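You operate a simulated robot arm through the tools that you are given. There is no shell and no other tool.

You run a simulated robot arm. Do the job below in one go: nothing can be reset, and whatever is moved stays where it is left.

JOB
Make room on the top of the vice bench for the red brush. At the end: the green brush from the top of the vice bench is on the ledge of the vice bench; the red brush from the ledge of the vice bench stands where the green brush stood; the white insert from the top of the vice bench is on the ledge of the vice bench; the filter from the top of the vice bench stands on top of the blue wipe pack (marked "WIPES"); whatever was shut is shut again. Leave all else as you found it, and nothing knocked over. Set down upright: green brush.

It is judged by the outcome, as a careful person would: the job done as asked, and still so three seconds after it is handed in. It fails if anything else is knocked over, pushed out of place, dropped, spilled or broken.

ROBOT AND FRAMES
A 7-joint arm with a two-finger parallel gripper, fixed in place. Base frame: the origin is at the foot of the arm, x ahead of it, y to its left, z up. Readings come in cm, degrees, newtons and seconds.
With the tool pointing down near the work surface it reaches from about 24 to 62 cm from the base axis. Its first joint turns from -66.0 to 66.0 degrees. Payload 2.6 kg.
The tool frame sits at the grasp point between the pads (the TCP): z along the fingers, y along the line on which they close. The tips reach 3 cm beyond it. Largest opening 9.4 cm; finger width 2.8, thickness 1; the body of the gripper, 5 by 9.6 cm, starts 5.5 cm behind the TCP.
Orientation is that of the tool frame in the base frame, as a unit quaternion [x, y, z, w]. With the fingers straight down and closing along the base's y, the tool's x points along the base's -x, its y along +y and its z along -z.

CONTROLS
- The arm moves only by the tool drive_tool. Its argument "targets" is a list of rows, each a list of 7 numbers: the shift along the tool's x, y, z in units of 30 mm (1.0 is 30 mm), then the turn, a rotation vector about the tool's x, y, z in units of 5 degrees (1.0 is 5 degrees), then the opening, from 0 (shut) to 1 (fully open). In form: [[x, y, z, ax, ay, az, grip], ...]. A call has 1 to 20 rows; each row shifts and turns the commanded pose from where the row before left it, along the tool's axes as they then stand. A call with a number of a shift or a turn outside -1 to 1 is refused whole. Each row takes 0.2 s and may step no farther than 5 cm and 8.6 degrees from the row before; otherwise, or with a gripper value out of range, the whole call is refused. Where a pose cannot be reached the arm comes as near as it can. A force on the tool above 40 N (or 10 N above the force at the start of the call, whichever is more), or a blocked arm, ends the call early, and 0.2 s more pass. Each finger travels about 7.2 cm/s and halts on what it meets, pressing with about 29 N; the grip force reading is that of the motor and also rises with nothing between the fingers. The clock runs only during rows and for 0.2 s after the last one: add rows that do not move to give the fingers time. The reply holds the time, the measured pose of the TCP, the force on the tool along the base axes, the opening and the grip force, in the units named above and with some noise, with the torque about the TCP (base axes, N m) and any sound that the robot's microphone picked up, and new pictures: "show" is both (left out), scene, wrist or none.
- Cameras (640 x 400 px; columns grow to the right, rows downward): "scene" is fixed at [4.54, 46.01, 56.32]; the picture's right is [-0.57, -0.82, 0.00], its down [-0.60, 0.42, -0.68] and it looks along [0.56, -0.39, -0.73] (base axes); focal length 220 px, centre (320, 200). "wrist" rides on the gripper at [7.6, 1.4, -10.2] in the tool frame; the picture's right is [-0.18, 0.98, 0.00], its down [-0.75, -0.14, -0.64] and it looks along [-0.63, -0.12, 0.77] (tool axes); focal length 243 px, centre (320, 200). There is no depth. A picture from a camera that has moved, and an enlarged one, comes with that camera's place and axes in the base frame and with its lens. The place of the scene camera against the robot may be out by one fixed shift of up to 2.5 cm in any direction.
- close_up(camera, box): a new picture of the part [left, top, right, bottom] of that camera's present view, enlarged. No time passes.
- hand_in(): hands the job in; it is judged then, once.

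Places have to be worked out from the pictures, the camera data and where the tool is seen. Open the gripper and draw the arm clear of the work before you hand the job in, unless the task says otherwise.

The tools are called by a JSON object that holds its "op" and its "data". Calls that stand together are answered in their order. drive_tool: Moves the arm, as the interface text tells. Its arguments: {"type":"object","properties":{"targets":{"type":"array","items":{"type":"array","items":{"type":"number"}}},"show":{"type":"string","enum":["both","scene","wrist","none"]}},"required":["targets"]} The other tools are called the same way: close_up (camera, box) takes an enlarged picture of a part of a camera's view; hand_in () hands the job in.

At the start:

```text
time: 0.0
eef_pos: [34.97, 1.2, 34.75]
orientation: [0.0, 1.0, 0.0, 0.0]
contact_force: [-0.4, -0.7, -0.2]
moment: [0.0, -0.03, 0.01]
width: 9.43
finger_force: 0.0
```

scene: 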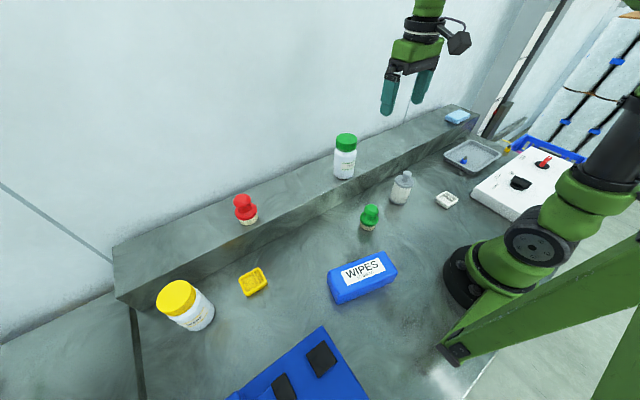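
wrist: 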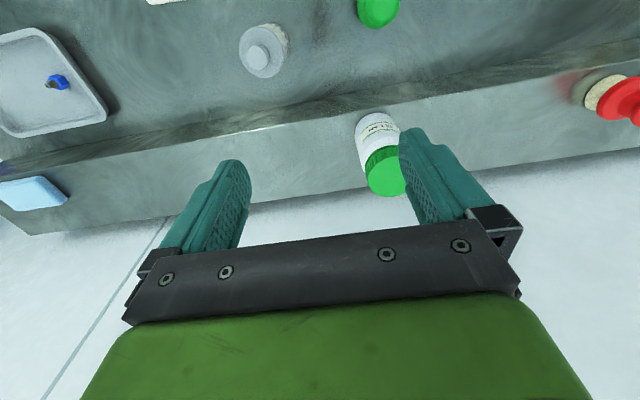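

I'll first look closer at the objects on the bench and ledge before moving.

{"op": "close_up", "data": {"camera": "scene", "box": [320, 120, 480, 240]}}

{"op": "close_up", "data": {"camera": "scene", "box": [140, 180, 420, 340]}}

{"op": "close_up", "data": {"camera": "scene", "box": [420, 80, 640, 220]}}

{"op": "close_up", "data": {"camera": "wrist", "box": [0, 0, 640, 240]}}

```text
3.33 times, centred on (400, 180) of scene
camera zoom: at [4.54, 46.01, 56.32], right [-0.57, -0.82, 0.0], down [-0.6, 0.42, -0.68], along [0.56, -0.39, -0.73], focal length 734 px, centre (53, 267)
```

zoom: 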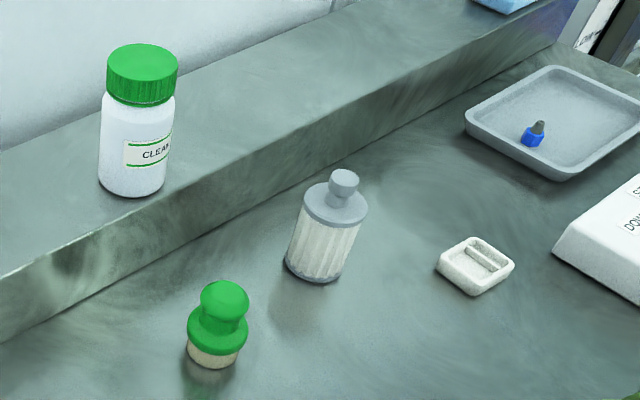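

```text
2.29 times, centred on (280, 260) of scene
camera zoom: at [4.54, 46.01, 56.32], right [-0.57, -0.82, 0.0], down [-0.6, 0.42, -0.68], along [0.56, -0.39, -0.73], focal length 504 px, centre (411, 63)
```

zoom: 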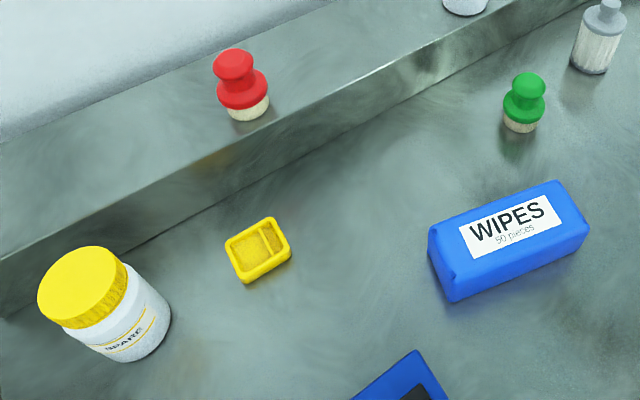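

```text
2.86 times, centred on (530, 150) of scene
camera zoom: at [4.54, 46.01, 56.32], right [-0.57, -0.82, 0.0], down [-0.6, 0.42, -0.68], along [0.56, -0.39, -0.73], focal length 630 px, centre (-280, 343)
```

zoom: 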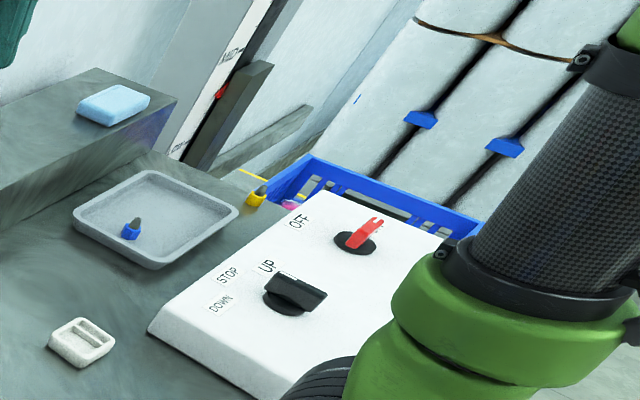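

```text
1.00 times, centred on (320, 120) of wrist (not enlarged: the box is as wide or as high as the picture)
camera zoom: at [27.34, 2.61, 45.08], right [0.18, 0.98, 0.0], down [0.75, -0.14, 0.64], along [0.63, -0.12, -0.77], focal length 243 px, centre (320, 280)
```

zoom: 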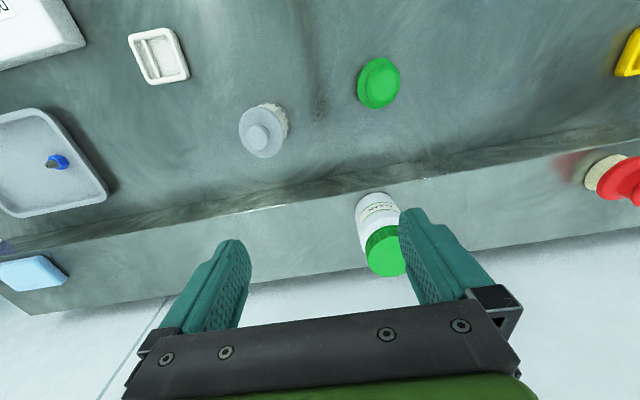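

The wrist view is upside-down (down in the picture is +x and up). I put the bench at z≈0, the green brush near (29.5, 9.5) and the filter near (31.6, -5.8). The ledge starts at x≈42 and its top is at roughly z≈7. I'll move over the green brush at a safe height for better measurements.

{"op": "drive_tool", "data": {"targets": [[0.458, 0.692, 0.9, 0, 0, 0, 1], [0.458, 0.692, 0.9, 0, 0, 0, 1], [0.458, 0.692, 0.9, 0, 0, 0, 1], [0.458, 0.692, 0.9, 0, 0, 0, 1], [0, 0, 0, 0, 0, 0, 1]]}}

```text
time: 1.2
eef_pos: [29.22, 9.61, 24.03]
orientation: [0.0, 1.0, 0.0, 0.0]
contact_force: [0.4, 0.3, -0.9]
moment: [0.0, -0.03, -0.03]
width: 9.42
finger_force: 0.1
camera wrist: at [21.76, 10.92, 34.23], right [0.18, 0.98, 0.0], down [0.75, -0.14, 0.64], along [0.63, -0.12, -0.77], focal length 243 px, centre (320, 200)
```

scene: 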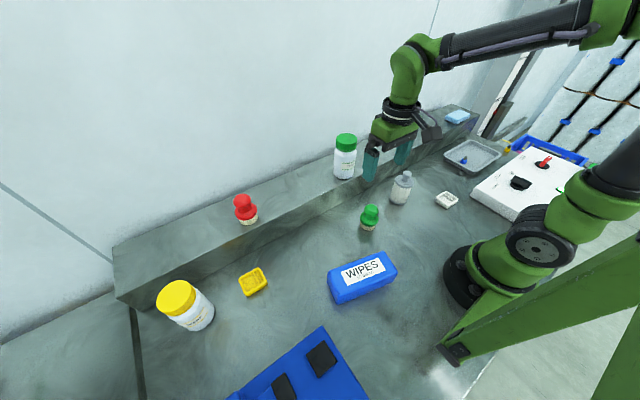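
wrist: 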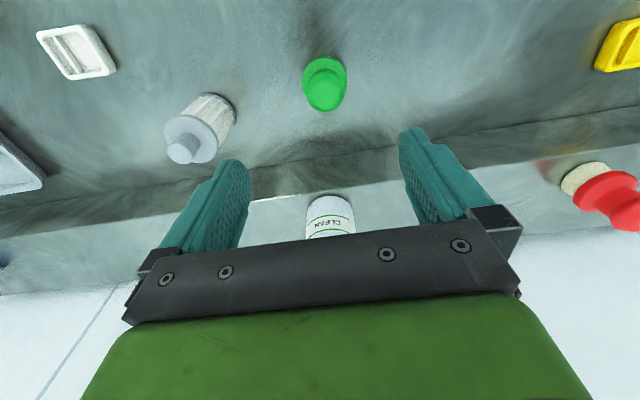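

The knob of the green brush triangulates to about (29.3, 9.9, 6.4). I'll zoom in to refine this and to read off the shape.

{"op": "close_up", "data": {"camera": "wrist", "box": [260, 30, 400, 118]}}

{"op": "close_up", "data": {"camera": "scene", "box": [340, 190, 400, 240]}}

{"op": "close_up", "data": {"camera": "wrist", "box": [0, 0, 260, 190]}}

{"op": "close_up", "data": {"camera": "wrist", "box": [480, 0, 640, 240]}}

```text
4.55 times, centred on (330, 74) of wrist
camera zoom: at [21.76, 10.92, 34.23], right [0.18, 0.98, 0.0], down [0.75, -0.14, 0.64], along [0.63, -0.12, -0.77], focal length 1103 px, centre (274, 773)
```

zoom: 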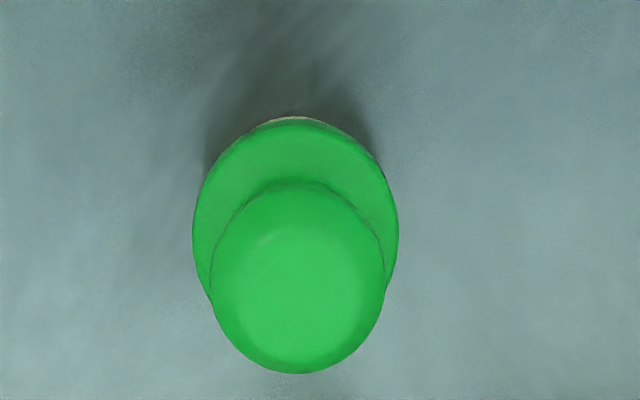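

```text
8.00 times, centred on (370, 215) of scene
camera zoom: at [4.54, 46.01, 56.32], right [-0.57, -0.82, 0.0], down [-0.6, 0.42, -0.68], along [0.56, -0.39, -0.73], focal length 1763 px, centre (-80, 80)
```

zoom: 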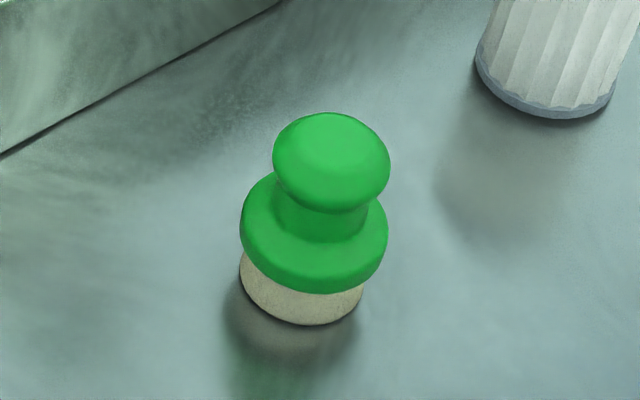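

```text
2.11 times, centred on (130, 95) of wrist
camera zoom: at [21.76, 10.92, 34.23], right [0.18, 0.98, 0.0], down [0.75, -0.14, 0.64], along [0.63, -0.12, -0.77], focal length 511 px, centre (720, 421)
```

zoom: 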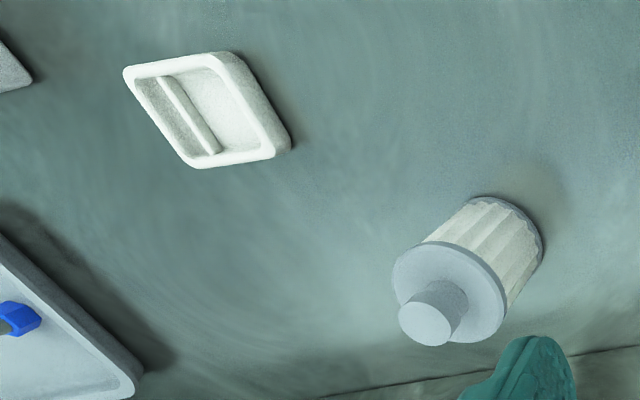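

```text
1.67 times, centred on (560, 120) of wrist
camera zoom: at [21.76, 10.92, 34.23], right [0.18, 0.98, 0.0], down [0.75, -0.14, 0.64], along [0.63, -0.12, -0.77], focal length 404 px, centre (-80, 333)
```

zoom: 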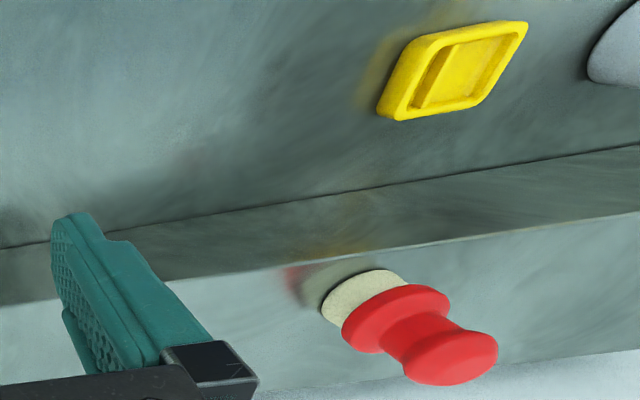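

The brush is about 7 cm tall: bristles, then a flange about 5 cm across at z≈2.4, then a knob about 4.1 cm across at z≈6.2. It stands near (29.45, 9.95). I'll come down to z≈13 over it and check again before gripping the knob.

{"op": "drive_tool", "data": {"targets": [[0, 0.14, 0.9, 0, 0, 0, 1], [0, 0, 0.9, 0, 0, 0, 1], [0, 0, 0.9, 0, 0, 0, 1], [0, 0, 0.9, 0, 0, 0, 1], [0, 0, 0, 0, 0, 0, 1], [0, 0, 0, 0, 0, 0, 1]]}}

```text
time: 2.6
eef_pos: [29.39, 9.82, 13.28]
orientation: [0.0, 1.0, 0.0, 0.0]
contact_force: [-0.4, 0.8, 1.2]
moment: [0.01, 0.01, 0.02]
width: 9.4
finger_force: 0.1
camera wrist: at [21.9, 11.33, 23.47], right [0.18, 0.98, 0.0], down [0.75, -0.14, 0.64], along [0.63, -0.12, -0.77], focal length 243 px, centre (320, 200)
```

scene: 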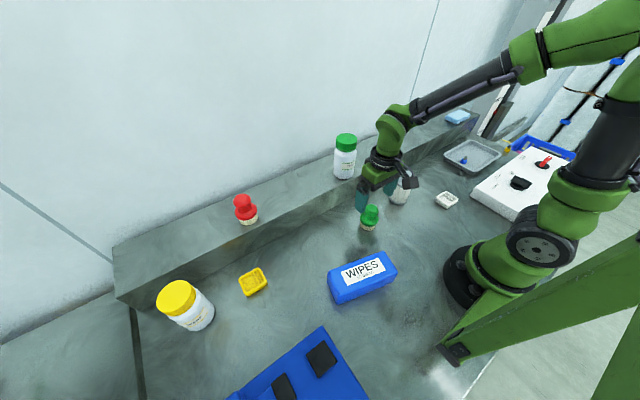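
wrist: 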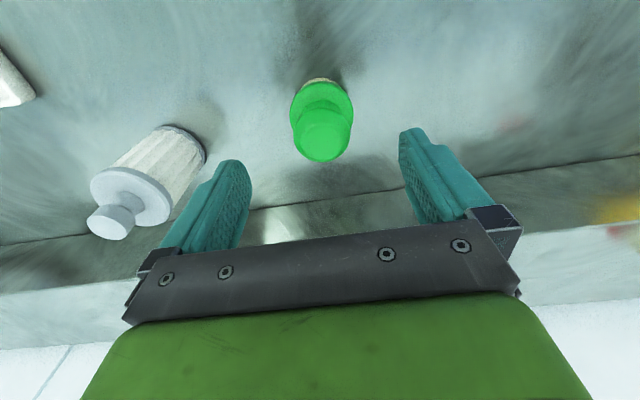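

The knob sits centred between the fingers at about (29.6, 9.96, 6.5). I'll lower the TCP to z≈6.8, which keeps the tips just above the flange, and close on the knob.

{"op": "drive_tool", "data": {"targets": [[0, 0, 0.72, 0, 0, 0, 1], [0, 0, 0.72, 0, 0, 0, 1], [0, 0, 0.72, 0, 0, 0, 1], [0, 0, 0, 0, 0, 0, 1], [0, 0, 0, 0, 0, 0, 1]]}}

```text
time: 3.8
eef_pos: [29.45, 9.84, 6.63]
orientation: [0.001, 1.0, 0.0, 0.0]
contact_force: [-0.5, 0.1, -0.2]
moment: [0.01, 0.0, 0.01]
width: 9.42
finger_force: 0.2
camera wrist: at [21.86, 11.3, 17.02], right [0.18, 0.98, 0.0], down [0.75, -0.14, 0.64], along [0.63, -0.12, -0.77], focal length 243 px, centre (320, 200)
```

scene: 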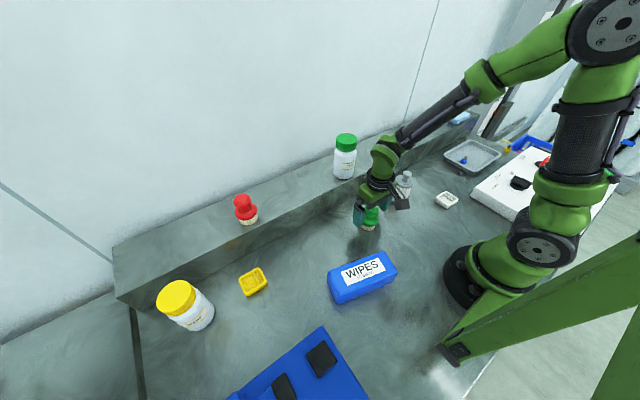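
wrist: 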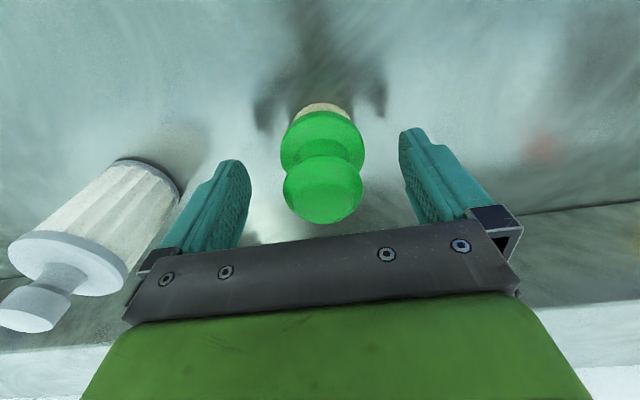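

The knob lines up exactly with the TCP, and the flange is clear below the tips. Closing the fingers now.

{"op": "drive_tool", "data": {"targets": [[0, 0, 0, 0, 0, 0, 0.5], [0, 0, 0, 0, 0, 0, 0.3], [0, 0, 0, 0, 0, 0, 0.2], [0, 0, 0, 0, 0, 0, 0.2], [0, 0, 0, 0, 0, 0, 0.2]], "show": "wrist"}}

```text
time: 5.0
eef_pos: [29.4, 9.86, 6.78]
orientation: [0.0, 1.0, 0.001, 0.0]
contact_force: [0.0, -0.1, 1.1]
moment: [0.05, 0.01, 0.02]
width: 5.25
finger_force: 28.9
camera wrist: at [21.87, 11.3, 17.04], right [0.18, 0.98, 0.0], down [0.75, -0.14, 0.64], along [0.63, -0.12, -0.77], focal length 243 px, centre (320, 200)
```

wrist: 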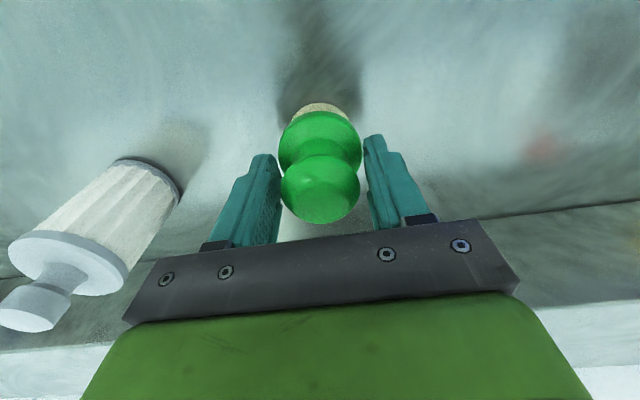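

The width reads 5.25 cm with gaps beside the knob, so the tips seem to have caught the flange. I'll check that in a close-up.

{"op": "close_up", "data": {"camera": "wrist", "box": [220, 80, 440, 240]}}

{"op": "close_up", "data": {"camera": "scene", "box": [330, 170, 420, 240]}}

```text
2.50 times, centred on (330, 160) of wrist
camera zoom: at [21.87, 11.3, 17.04], right [0.18, 0.98, 0.0], down [0.75, -0.14, 0.64], along [0.63, -0.12, -0.77], focal length 606 px, centre (295, 300)
```

zoom: 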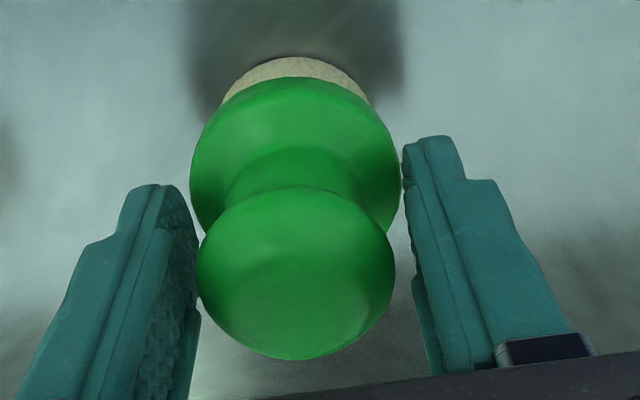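

```text
5.71 times, centred on (375, 205) of scene
camera zoom: at [4.54, 46.01, 56.32], right [-0.57, -0.82, 0.0], down [-0.6, 0.42, -0.68], along [0.56, -0.39, -0.73], focal length 1259 px, centre (6, 171)
```

zoom: 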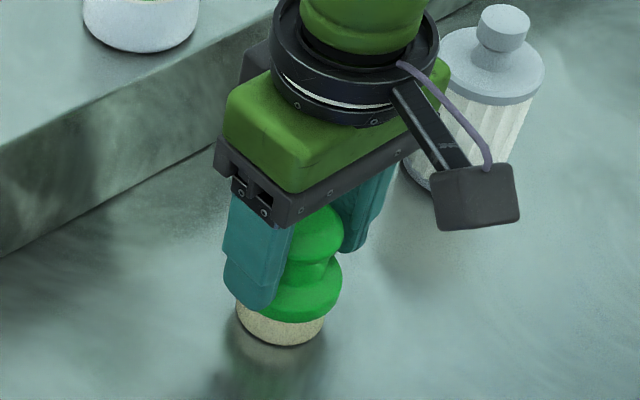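

The tips have caught the flange edge: its equator is at z≈3.7 and the knob centre at z≈7.3. I'll reopen, rise 1.2 cm and grip the knob itself, so the brush hangs stably below the grip.

{"op": "drive_tool", "data": {"targets": [[0, 0, 0, 0, 0, 0, 0.9], [0, 0, 0, 0, 0, 0, 0.9], [0, 0, 0, 0, 0, 0, 0.9], [0, 0, -0.4, 0, 0, 0, 0.9], [0, 0, 0, 0, 0, 0, 0.9], [0, 0, 0, 0, 0, 0, 0.6], [0, 0, 0, 0, 0, 0, 0.4], [0, 0, 0, 0, 0, 0, 0.2], [0, 0, 0, 0, 0, 0, 0.2], [0, 0, 0, 0, 0, 0, 0.2]]}}

```text
time: 7.2
eef_pos: [29.43, 9.9, 7.91]
orientation: [-0.001, 1.0, 0.0, 0.0]
contact_force: [-0.6, -0.5, 1.8]
moment: [-0.1, 0.0, 0.0]
width: 4.08
finger_force: 29.4
camera wrist: at [21.86, 11.32, 18.24], right [0.18, 0.98, 0.0], down [0.75, -0.14, 0.64], along [0.63, -0.12, -0.77], focal length 243 px, centre (320, 200)
```

scene: 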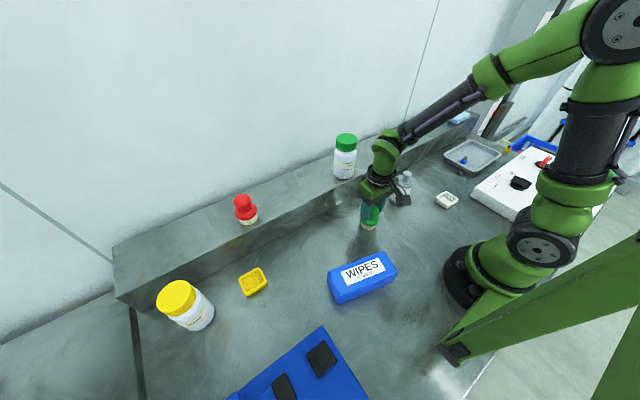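
wrist: 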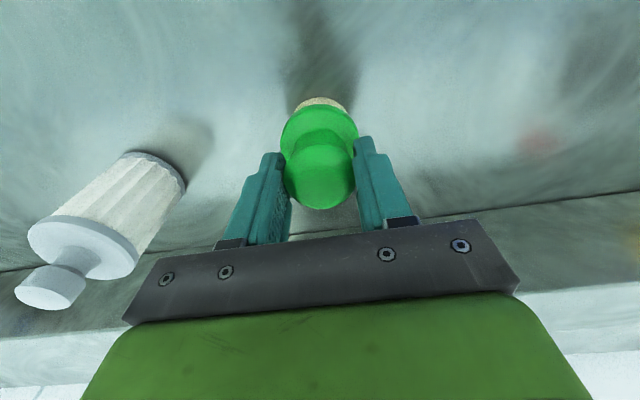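

The knob is now held (4.08 cm, 29 N). From the wrist views I put the ledge front at x≈41, its top at z≈9, and the wall at x≈55. I'll lift the brush straight up and check the grip.

{"op": "drive_tool", "data": {"targets": [[0, 0, -0.2, 0, 0, 0, 0.2], [0, 0, -0.4, 0, 0, 0, 0.2], [0, 0, -0.67, 0, 0, 0, 0.2], [0, 0, -0.67, 0, 0, 0, 0.2], [0, 0, -0.67, 0, 0, 0, 0.2], [0, 0, -0.67, 0, 0, 0, 0.2], [0, 0, -0.67, 0, 0, 0, 0.2], [0, 0, -0.67, 0, 0, 0, 0.2], [0, 0, -0.67, 0, 0, 0, 0.2], [0, 0, -0.4, 0, 0, 0, 0.2], [0, 0, 0, 0, 0, 0, 0.2]]}}

```text
time: 9.6
eef_pos: [29.43, 9.81, 25.05]
orientation: [0.0, 1.0, 0.0, 0.001]
contact_force: [-0.2, 0.3, -1.0]
moment: [0.0, 0.03, 0.02]
width: 4.06
finger_force: 28.9
camera wrist: at [21.89, 11.3, 35.28], right [0.18, 0.98, 0.0], down [0.75, -0.14, 0.64], along [0.63, -0.12, -0.77], focal length 243 px, centre (320, 200)
```

scene: 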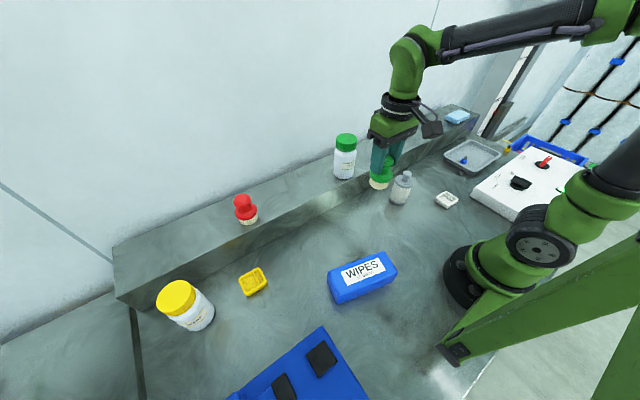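
wrist: 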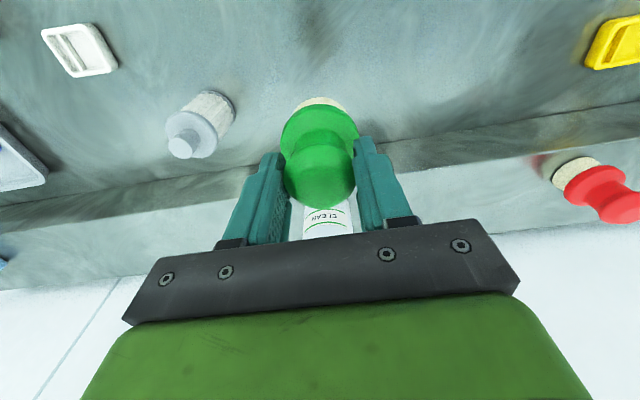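

The brush hangs upright. I'll carry it over the ledge toward (46.5, 23), the free stretch between the CLEAN bottle and the red brush.

{"op": "drive_tool", "data": {"targets": [[-0.35, 0.27, 0, 0, 0, 0, 0.2], [-0.63, 0.485, 0, 0, 0, 0, 0.2], [-0.63, 0.485, 0, 0, 0, 0, 0.2], [-0.63, 0.485, 0, 0, 0, 0, 0.2], [-0.63, 0.485, 0, 0, 0, 0, 0.2], [-0.63, 0.485, 0, 0, 0, 0, 0.2], [-0.63, 0.485, 0, 0, 0, 0, 0.2], [-0.63, 0.485, 0, 0, 0, 0, 0.2], [-0.63, 0.485, 0, 0, 0, 0, 0.2], [-0.28, 0.22, 0, 0, 0, 0, 0.2], [0, 0, 0, 0, 0, 0, 0.2]]}}

```text
time: 12.0
eef_pos: [46.41, 22.95, 24.94]
orientation: [0.0, 1.0, 0.0, 0.0]
contact_force: [-0.8, 0.0, -1.3]
moment: [-0.01, 0.02, -0.01]
width: 4.07
finger_force: 29.3
camera wrist: at [38.85, 24.45, 35.24], right [0.18, 0.98, 0.0], down [0.75, -0.14, 0.64], along [0.63, -0.12, -0.77], focal length 243 px, centre (320, 200)
```

scene: 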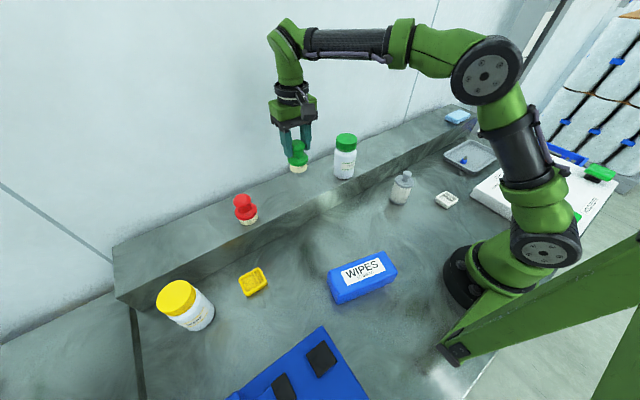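
wrist: 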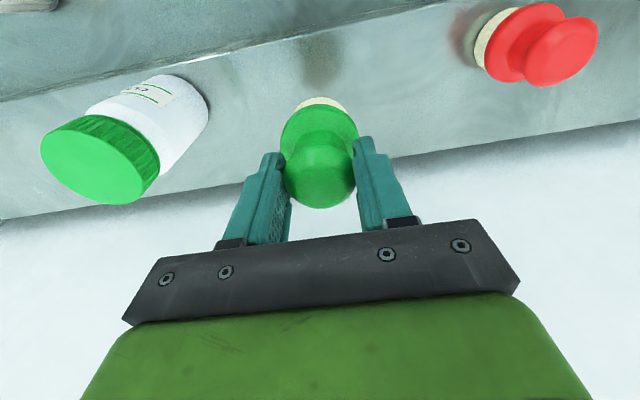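

Brush is over the ledge, upright, with the bottle and the red brush well to the sides. I'll take a closer look for the ledge height and free space before lowering.

{"op": "close_up", "data": {"camera": "wrist", "box": [0, 0, 640, 240]}}

{"op": "close_up", "data": {"camera": "scene", "box": [200, 90, 400, 240]}}

{"op": "close_up", "data": {"camera": "wrist", "box": [440, 0, 640, 120]}}

```text
1.00 times, centred on (320, 120) of wrist (not enlarged: the box is as wide or as high as the picture)
camera zoom: at [38.85, 24.45, 35.24], right [0.18, 0.98, 0.0], down [0.75, -0.14, 0.64], along [0.63, -0.12, -0.77], focal length 243 px, centre (320, 280)
```

zoom: 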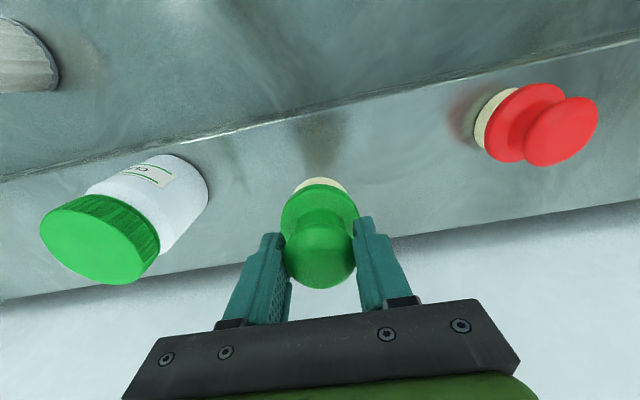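

```text
2.67 times, centred on (300, 165) of scene
camera zoom: at [4.54, 46.01, 56.32], right [-0.57, -0.82, 0.0], down [-0.6, 0.42, -0.68], along [0.56, -0.39, -0.73], focal length 588 px, centre (373, 293)
```

zoom: 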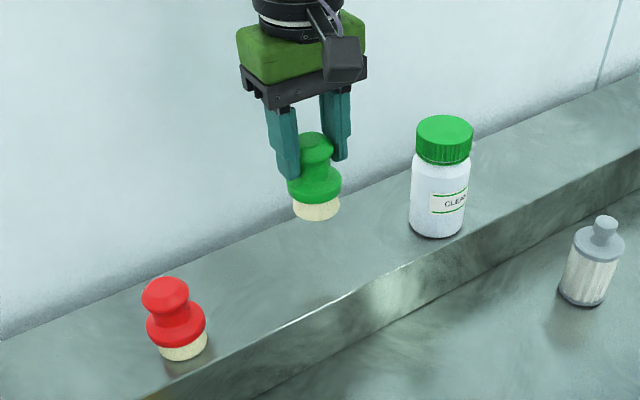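

```text
3.20 times, centred on (540, 60) of wrist
camera zoom: at [38.85, 24.45, 35.24], right [0.18, 0.98, 0.0], down [0.75, -0.14, 0.64], along [0.63, -0.12, -0.77], focal length 776 px, centre (-384, 648)
```

zoom: 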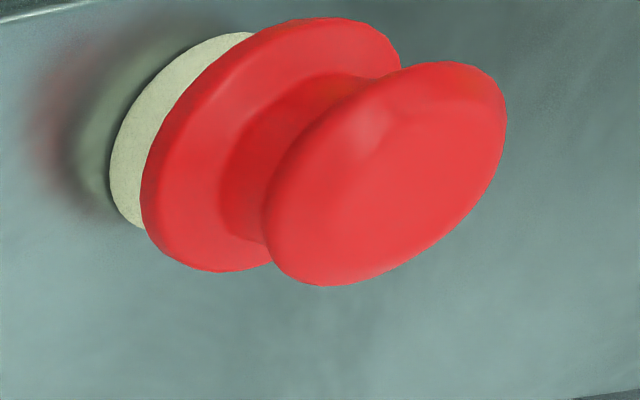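

The landing spot is clear, and I expect contact at TCP z≈17. I'll lower to z≈18 first, then go down in small steps while watching the force.

{"op": "drive_tool", "data": {"targets": [[0, 0, 0.46, 0, 0, 0, 0.2], [0, 0, 0.46, 0, 0, 0, 0.2], [0, 0, 0.46, 0, 0, 0, 0.2], [0, 0, 0.46, 0, 0, 0, 0.2], [0, 0, 0.4, 0, 0, 0, 0.2], [0, 0, 0, 0, 0, 0, 0.2]]}}

```text
time: 13.4
eef_pos: [46.36, 22.92, 18.18]
orientation: [-0.001, 1.0, 0.0, 0.0]
contact_force: [0.3, 0.2, -1.3]
moment: [0.03, -0.03, 0.01]
width: 4.06
finger_force: 29.7
camera wrist: at [38.89, 24.44, 28.53], right [0.18, 0.98, 0.0], down [0.75, -0.14, 0.64], along [0.63, -0.12, -0.77], focal length 243 px, centre (320, 200)
```

scene: 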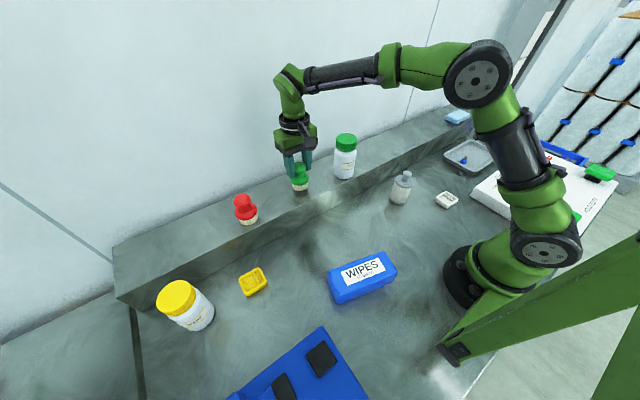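
wrist: 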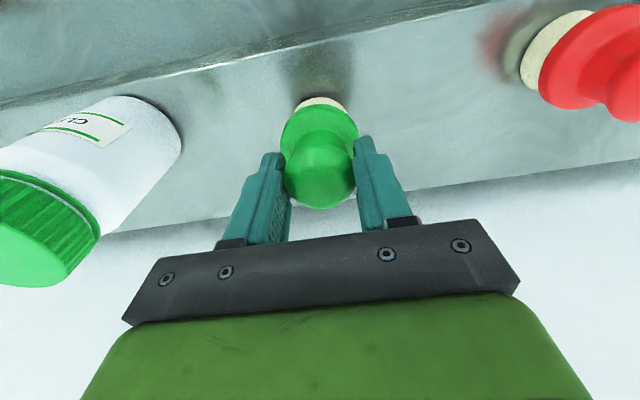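

No contact yet at z≈18.2. I'll lower in 3 mm steps and check the force.

{"op": "drive_tool", "data": {"targets": [[0, 0, 0.1, 0, 0, 0, 0.2], [0, 0, 0.1, 0, 0, 0, 0.2], [0, 0, 0.1, 0, 0, 0, 0.2], [0, 0, 0, 0, 0, 0, 0.2]], "show": "wrist"}}

{"op": "close_up", "data": {"camera": "scene", "box": [260, 130, 350, 210]}}

```text
time: 14.4
eef_pos: [46.43, 22.94, 17.2]
orientation: [0.001, 1.0, 0.0, 0.0]
contact_force: [0.6, 1.0, -0.4]
moment: [0.02, 0.0, 0.02]
width: 4.07
finger_force: 29.4
camera wrist: at [38.89, 24.44, 27.65], right [0.18, 0.98, 0.0], down [0.75, -0.14, 0.64], along [0.63, -0.12, -0.77], focal length 243 px, centre (320, 200)
```

wrist: 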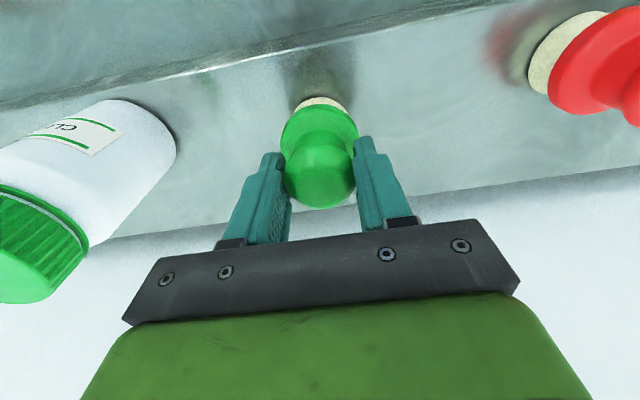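

```text
5.00 times, centred on (305, 170) of scene
camera zoom: at [4.54, 46.01, 56.32], right [-0.57, -0.82, 0.0], down [-0.6, 0.42, -0.68], along [0.56, -0.39, -0.73], focal length 1102 px, centre (395, 350)
```

zoom: 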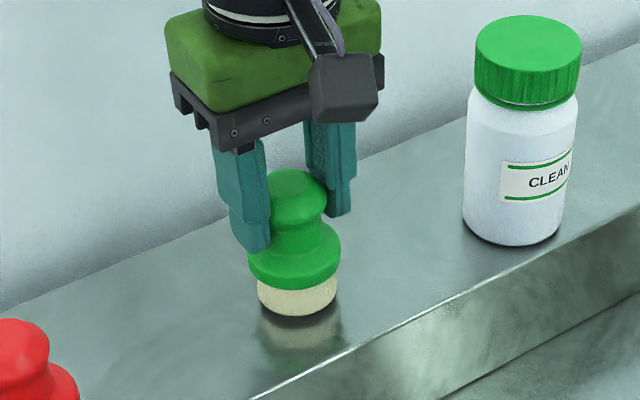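

There's still a small gap above its reflection. I'll continue down in 2 mm steps.

{"op": "drive_tool", "data": {"targets": [[0, 0, 0.07, 0, 0, 0, 0.2], [0, 0, 0.07, 0, 0, 0, 0.2], [0, 0, 0, 0, 0, 0, 0.2]], "show": "none"}}

{"op": "close_up", "data": {"camera": "scene", "box": [275, 160, 335, 205]}}

```text
time: 15.2
eef_pos: [46.45, 23.0, 16.94]
orientation: [0.0, 1.0, 0.001, 0.0]
contact_force: [0.1, -0.3, -0.3]
moment: [0.0, 0.0, 0.02]
width: 4.11
finger_force: 28.8
```

```text
8.89 times, centred on (305, 182) of scene
camera zoom: at [4.54, 46.01, 56.32], right [-0.57, -0.82, 0.0], down [-0.6, 0.42, -0.68], along [0.56, -0.39, -0.73], focal length 1958 px, centre (453, 356)
```

zoom: 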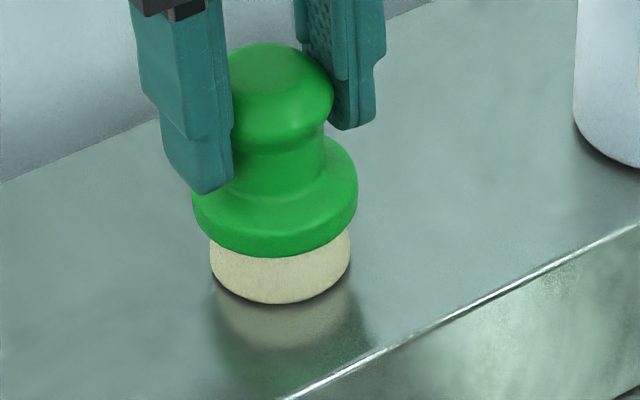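

It's very close now; the vertical force has dropped to about zero. I'll go down in 1 mm steps until I feel a clear touch.

{"op": "drive_tool", "data": {"targets": [[0, 0, 0.04, 0, 0, 0, 0.2], [0, 0, 0.04, 0, 0, 0, 0.2], [0, 0, 0, 0, 0, 0, 0.2]], "show": "none"}}

{"op": "close_up", "data": {"camera": "scene", "box": [275, 160, 335, 205]}}

```text
time: 16.0
eef_pos: [46.5, 23.01, 16.87]
orientation: [0.0, 1.0, 0.001, 0.002]
contact_force: [-3.2, -2.7, 21.1]
moment: [-0.2, 0.32, 0.06]
width: 4.07
finger_force: 29.0
```

```text
8.89 times, centred on (305, 182) of scene
camera zoom: at [4.53, 46.01, 56.33], right [-0.57, -0.82, 0.0], down [-0.6, 0.42, -0.68], along [0.56, -0.39, -0.73], focal length 1958 px, centre (453, 356)
```

zoom: 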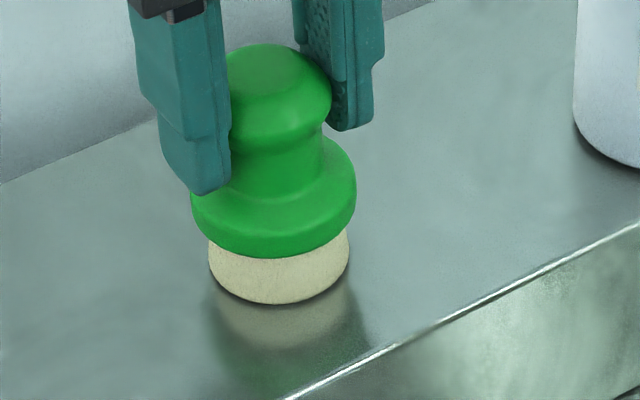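

Firm contact (21 N), so the ledge top is at z≈8.9. I'll ease up 1 mm, open the fingers, then rise clear.

{"op": "drive_tool", "data": {"targets": [[0, 0, -0.04, 0, 0, 0, 0.2], [0, 0, 0, 0, 0, 0, 0.2], [0, 0, 0, 0, 0, 0, 0.5], [0, 0, 0, 0, 0, 0, 0.7], [0, 0, 0, 0, 0, 0, 0.9], [0, 0, 0, 0, 0, 0, 0.9], [0, 0, 0, 0, 0, 0, 0.9]]}}

{"op": "close_up", "data": {"camera": "scene", "box": [275, 150, 335, 205]}}

```text
time: 17.6
eef_pos: [46.44, 23.01, 16.82]
orientation: [0.001, 1.0, 0.0, 0.0]
contact_force: [0.5, -0.7, 0.0]
moment: [0.04, 0.05, -0.02]
width: 8.45
finger_force: 0.0
camera wrist: at [38.86, 24.42, 27.1], right [0.18, 0.98, 0.0], down [0.75, -0.14, 0.64], along [0.63, -0.12, -0.77], focal length 243 px, centre (320, 200)
```

scene: 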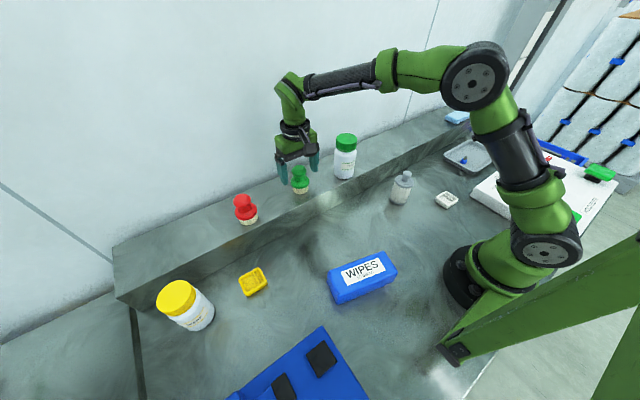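
wrist: 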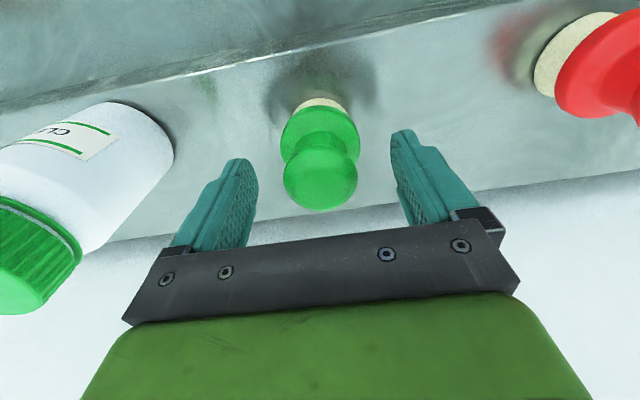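

```text
7.27 times, centred on (305, 178) of scene
camera zoom: at [4.54, 46.01, 56.32], right [-0.57, -0.82, 0.0], down [-0.6, 0.42, -0.68], along [0.56, -0.39, -0.73], focal length 1602 px, centre (429, 364)
```

zoom: 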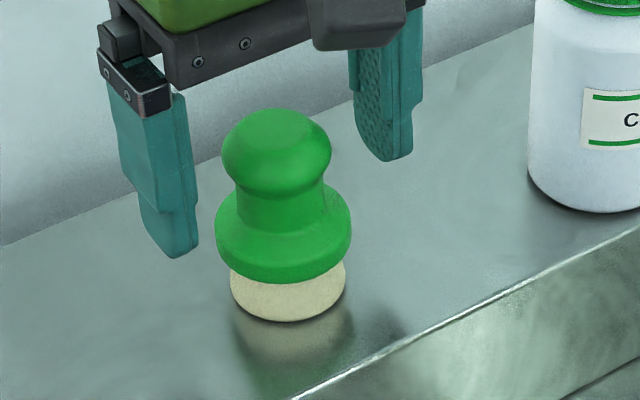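

The green brush stands upright on its own. I'll rise straight up and move over to the red brush near (44.7, 40).

{"op": "drive_tool", "data": {"targets": [[0, 0, -0.5, 0, 0, 0, 1], [0, 0, -0.8, 0, 0, 0, 1], [0, 0, -0.8, 0, 0, 0, 1], [0, 0, -0.8, 0, 0, 0, 1], [0.08, 0.8, 0, 0, 0, 0, 1], [0.08, 0.8, 0, 0, 0, 0, 1], [0.08, 0.8, 0, 0, 0, 0, 1], [0.08, 0.8, 0, 0, 0, 0, 1], [0.08, 0.8, 0, 0, 0, 0, 1], [0.08, 0.8, 0, 0, 0, 0, 1], [0.08, 0.8, 0, 0, 0, 0, 1], [0, 0, 0, 0, 0, 0, 1], [0, 0, 0, 0, 0, 0, 1]]}}

{"op": "close_up", "data": {"camera": "wrist", "box": [240, 40, 400, 200]}}

```text
time: 20.4
eef_pos: [44.57, 36.42, 25.37]
orientation: [0.0, 1.0, 0.0, 0.0]
contact_force: [-0.6, -0.2, 0.0]
moment: [-0.01, -0.03, 0.0]
width: 9.38
finger_force: 0.2
out of reach, approached as far as the arm can: row 10, 11
camera wrist: at [37.04, 37.81, 35.68], right [0.18, 0.98, 0.0], down [0.75, -0.14, 0.64], along [0.63, -0.12, -0.77], focal length 243 px, centre (320, 200)
```

scene: 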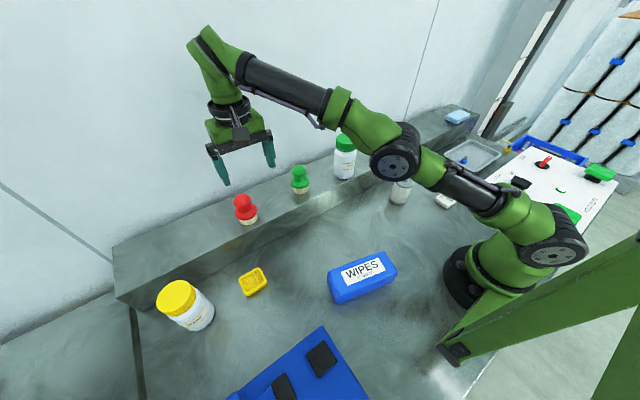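
wrist: 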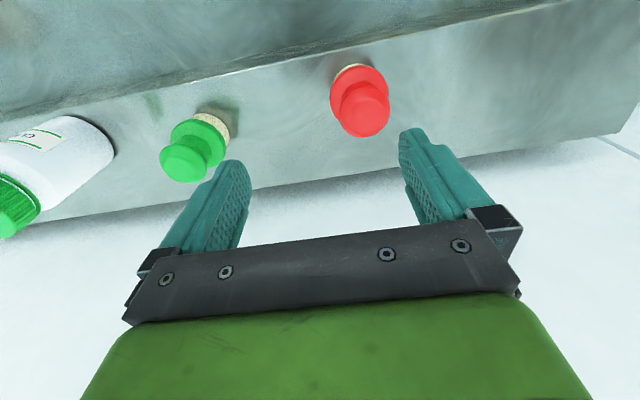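

```text
2.50 times, centred on (320, 120) of wrist
camera zoom: at [37.04, 37.81, 35.68], right [0.18, 0.98, 0.0], down [0.75, -0.14, 0.64], along [0.63, -0.12, -0.77], focal length 606 px, centre (320, 400)
```

zoom: 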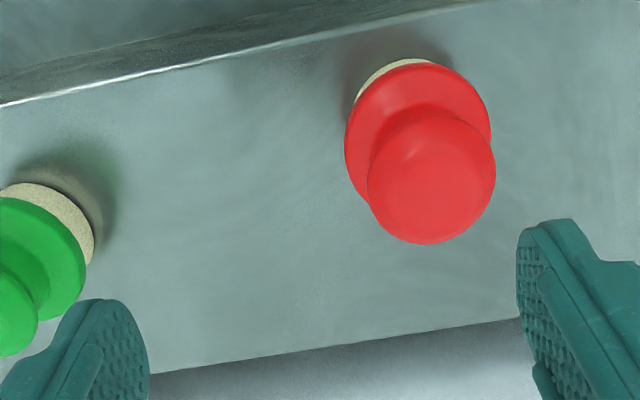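

Reach is limited at this height (r≈57.6 at z=25), but it grows lower down. The red brush measures as (44.35, 40.0). I'll go down to z≈22, which keeps the tips above the knob, and see where the arm settles.

{"op": "drive_tool", "data": {"targets": [[0, 0, 0.55, 0, 0, 0, 1], [0, 0, 0.55, 0, 0, 0, 1], [0, 0, 0, 0, 0, 0, 1], [0, 0, 0, 0, 0, 0, 1]], "show": "wrist"}}

```text
time: 21.4
eef_pos: [44.65, 36.35, 22.07]
orientation: [0.001, 1.0, 0.001, 0.0]
contact_force: [-0.1, -0.9, 0.2]
moment: [0.02, -0.02, 0.0]
width: 9.39
finger_force: 0.0
camera wrist: at [37.06, 37.8, 32.38], right [0.18, 0.98, 0.0], down [0.75, -0.14, 0.64], along [0.63, -0.12, -0.77], focal length 243 px, centre (320, 200)
```

wrist: 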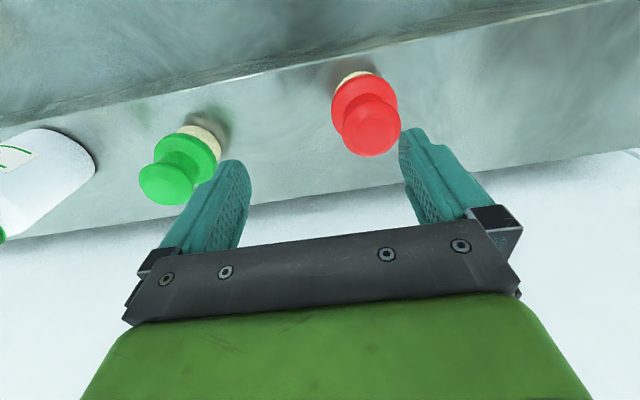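

The commanded pose follows the clipped one. The tips are at about z=19, above the knob top, so I'll shift 3.6 cm in +y to centre over the red knob.

{"op": "drive_tool", "data": {"targets": [[0.03, 0.4, 0, 0, 0, 0, 1], [0.03, 0.4, 0, 0, 0, 0, 1], [0.03, 0.4, 0, 0, 0, 0, 1], [0, 0, 0, 0, 0, 0, 1], [0, 0, 0, 0, 0, 0, 1]], "show": "wrist"}}

```text
time: 22.6
eef_pos: [44.26, 38.75, 21.99]
orientation: [0.0, 1.0, 0.0, 0.0]
contact_force: [-0.3, 0.0, 0.7]
moment: [0.01, 0.01, -0.02]
width: 9.4
finger_force: 0.0
out of reach, approached as far as the arm can: row 3
camera wrist: at [36.7, 40.17, 32.32], right [0.18, 0.98, 0.0], down [0.75, -0.14, 0.64], along [0.63, -0.12, -0.77], focal length 243 px, centre (320, 200)
```

wrist: 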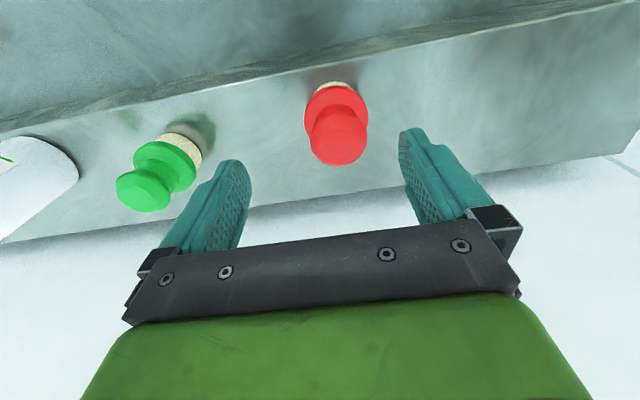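

The red knob computes to (44.3, 40.0), about 1.25 cm further in +y. I'll come down beside it, where the fingers straddle it with room, and then finish centring where the reach allows.

{"op": "drive_tool", "data": {"targets": [[0, 0, 0.38, 0, 0, 0, 1], [0, 0, 0.38, 0, 0, 0, 1], [0, 0, 0.38, 0, 0, 0, 1], [0, 0, 0, 0, 0, 0, 1], [0, 0.21, 0, 0, 0, 0, 1], [0, 0.21, 0, 0, 0, 0, 1], [0, 0, 0, 0, 0, 0, 1], [0, 0, 0, 0, 0, 0, 1]]}}

{"op": "close_up", "data": {"camera": "wrist", "box": [160, 60, 480, 260]}}

```text
time: 24.4
eef_pos: [44.26, 39.91, 18.57]
orientation: [-0.001, 1.0, 0.001, 0.0]
contact_force: [-0.1, 0.4, 0.6]
moment: [-0.01, -0.01, -0.03]
width: 9.38
finger_force: 0.1
camera wrist: at [36.69, 41.41, 28.86], right [0.18, 0.98, 0.0], down [0.75, -0.14, 0.64], along [0.63, -0.12, -0.77], focal length 243 px, centre (320, 200)
```

scene: 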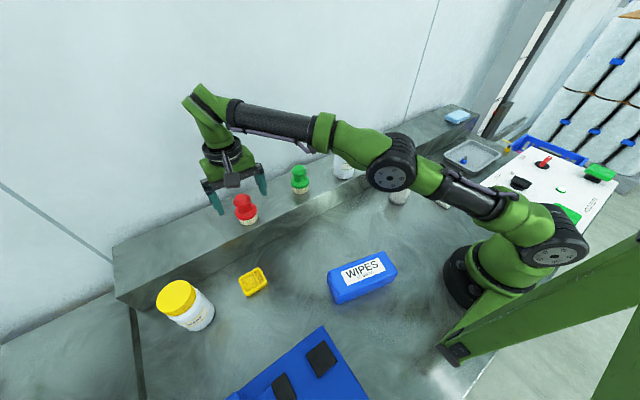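
wrist: 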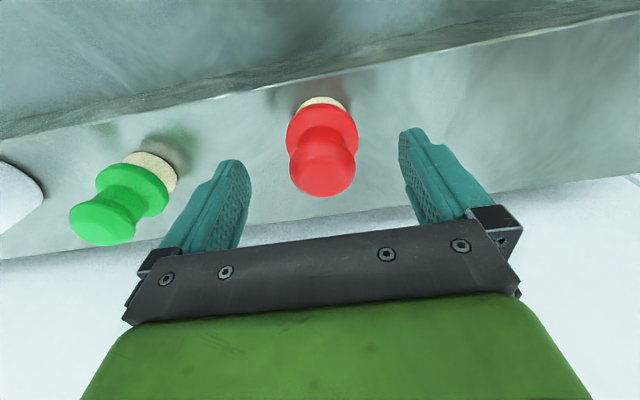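

```text
2.00 times, centred on (320, 160) of wrist
camera zoom: at [36.69, 41.41, 28.86], right [0.18, 0.98, 0.0], down [0.75, -0.14, 0.64], along [0.63, -0.12, -0.77], focal length 485 px, centre (320, 280)
```

zoom: 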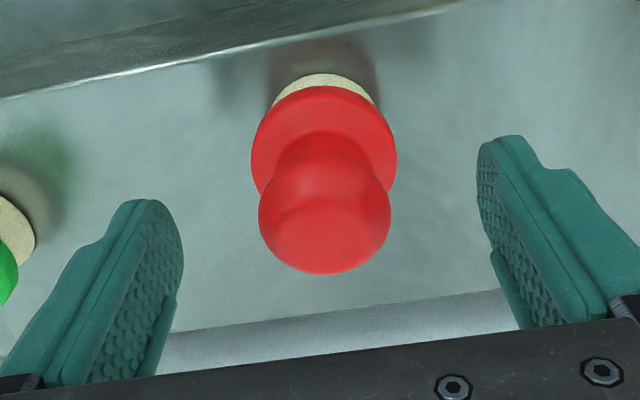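

Centred over the red knob. I'll lower 1.75 cm to z≈16.8, the same relative height as the green grip, and close on it.

{"op": "drive_tool", "data": {"targets": [[0, 0, 0.29, 0, 0, 0, 1], [0, 0, 0.29, 0, 0, 0, 1], [0, 0, 0, 0, 0, 0, 1], [0, 0, 0, 0, 0, 0, 0.7], [0, 0, 0, 0, 0, 0, 0.5], [0, 0, 0, 0, 0, 0, 0.2], [0, 0, 0, 0, 0, 0, 0.2], [0, 0, 0, 0, 0, 0, 0.2]], "show": "wrist"}}

{"op": "close_up", "data": {"camera": "scene", "box": [190, 120, 310, 240]}}

```text
time: 26.2
eef_pos: [44.2, 39.98, 16.74]
orientation: [0.0, 1.0, 0.001, 0.0]
contact_force: [0.3, 0.8, -0.3]
moment: [0.01, 0.05, 0.0]
width: 4.24
finger_force: 29.0
camera wrist: at [36.68, 41.41, 27.14], right [0.18, 0.98, 0.0], down [0.75, -0.14, 0.64], along [0.63, -0.12, -0.77], focal length 243 px, centre (320, 200)
```

wrist: 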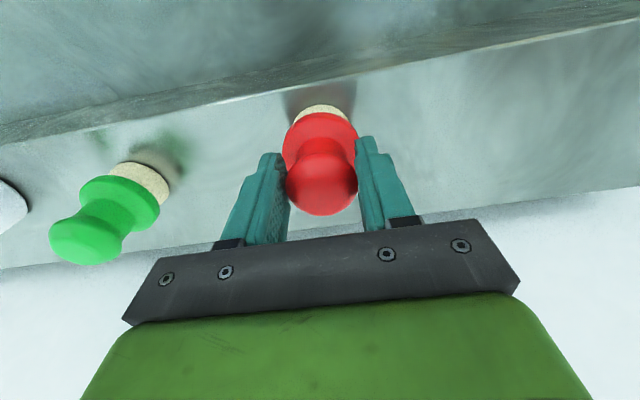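

```text
3.33 times, centred on (250, 180) of scene
camera zoom: at [4.54, 46.01, 56.32], right [-0.57, -0.82, 0.0], down [-0.6, 0.42, -0.68], along [0.56, -0.39, -0.73], focal length 734 px, centre (553, 267)
```

zoom: 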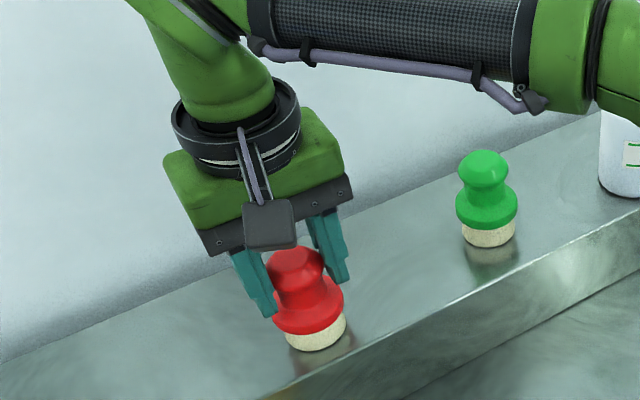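

Grip closed at 4.24 cm. I'll check in close-up that the knob is held and the tips are clear of the flange.

{"op": "close_up", "data": {"camera": "wrist", "box": [220, 90, 420, 240]}}

```text
2.67 times, centred on (320, 165) of wrist
camera zoom: at [36.68, 41.41, 27.14], right [0.18, 0.98, 0.0], down [0.75, -0.14, 0.64], along [0.63, -0.12, -0.77], focal length 647 px, centre (320, 293)
```

zoom: 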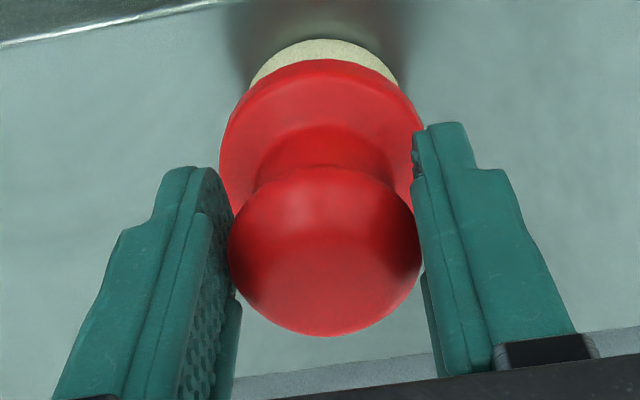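

The tips might be riding on the flange's sloped top. To be safe I'll reopen, rise 4 mm and re-grip purely on the knob.

{"op": "drive_tool", "data": {"targets": [[0, 0, 0, 0, 0, 0, 0.6], [0, 0, 0, 0, 0, 0, 0.7], [0, 0, 0, 0, 0, 0, 0.7], [0, 0, -0.14, 0, 0, 0, 0.7], [0, 0, 0, 0, 0, 0, 0.7], [0, 0, 0, 0, 0, 0, 0.5], [0, 0, 0, 0, 0, 0, 0.2], [0, 0, 0, 0, 0, 0, 0.2], [0, 0, 0, 0, 0, 0, 0.2]], "show": "wrist"}}

{"op": "close_up", "data": {"camera": "wrist", "box": [220, 90, 420, 240]}}

```text
time: 28.2
eef_pos: [44.24, 39.99, 17.24]
orientation: [-0.001, 1.0, 0.0, 0.0]
contact_force: [0.3, 0.1, 0.0]
moment: [0.0, 0.0, 0.01]
width: 4.27
finger_force: 29.3
camera wrist: at [36.67, 41.41, 27.55], right [0.18, 0.98, 0.0], down [0.75, -0.14, 0.64], along [0.63, -0.12, -0.77], focal length 243 px, centre (320, 200)
```

wrist: 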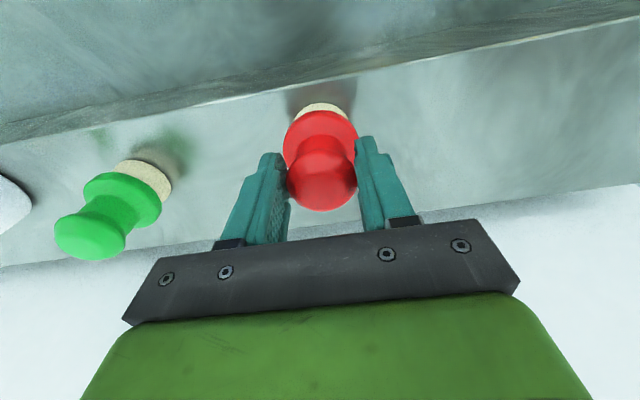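

```text
2.67 times, centred on (320, 165) of wrist
camera zoom: at [36.67, 41.41, 27.55], right [0.18, 0.98, 0.0], down [0.75, -0.14, 0.64], along [0.63, -0.12, -0.77], focal length 647 px, centre (320, 293)
```

zoom: 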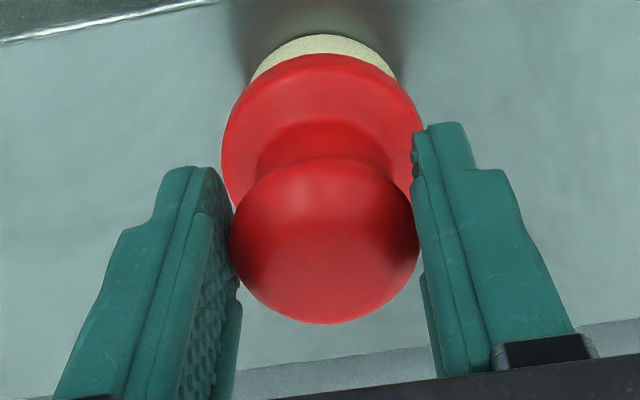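

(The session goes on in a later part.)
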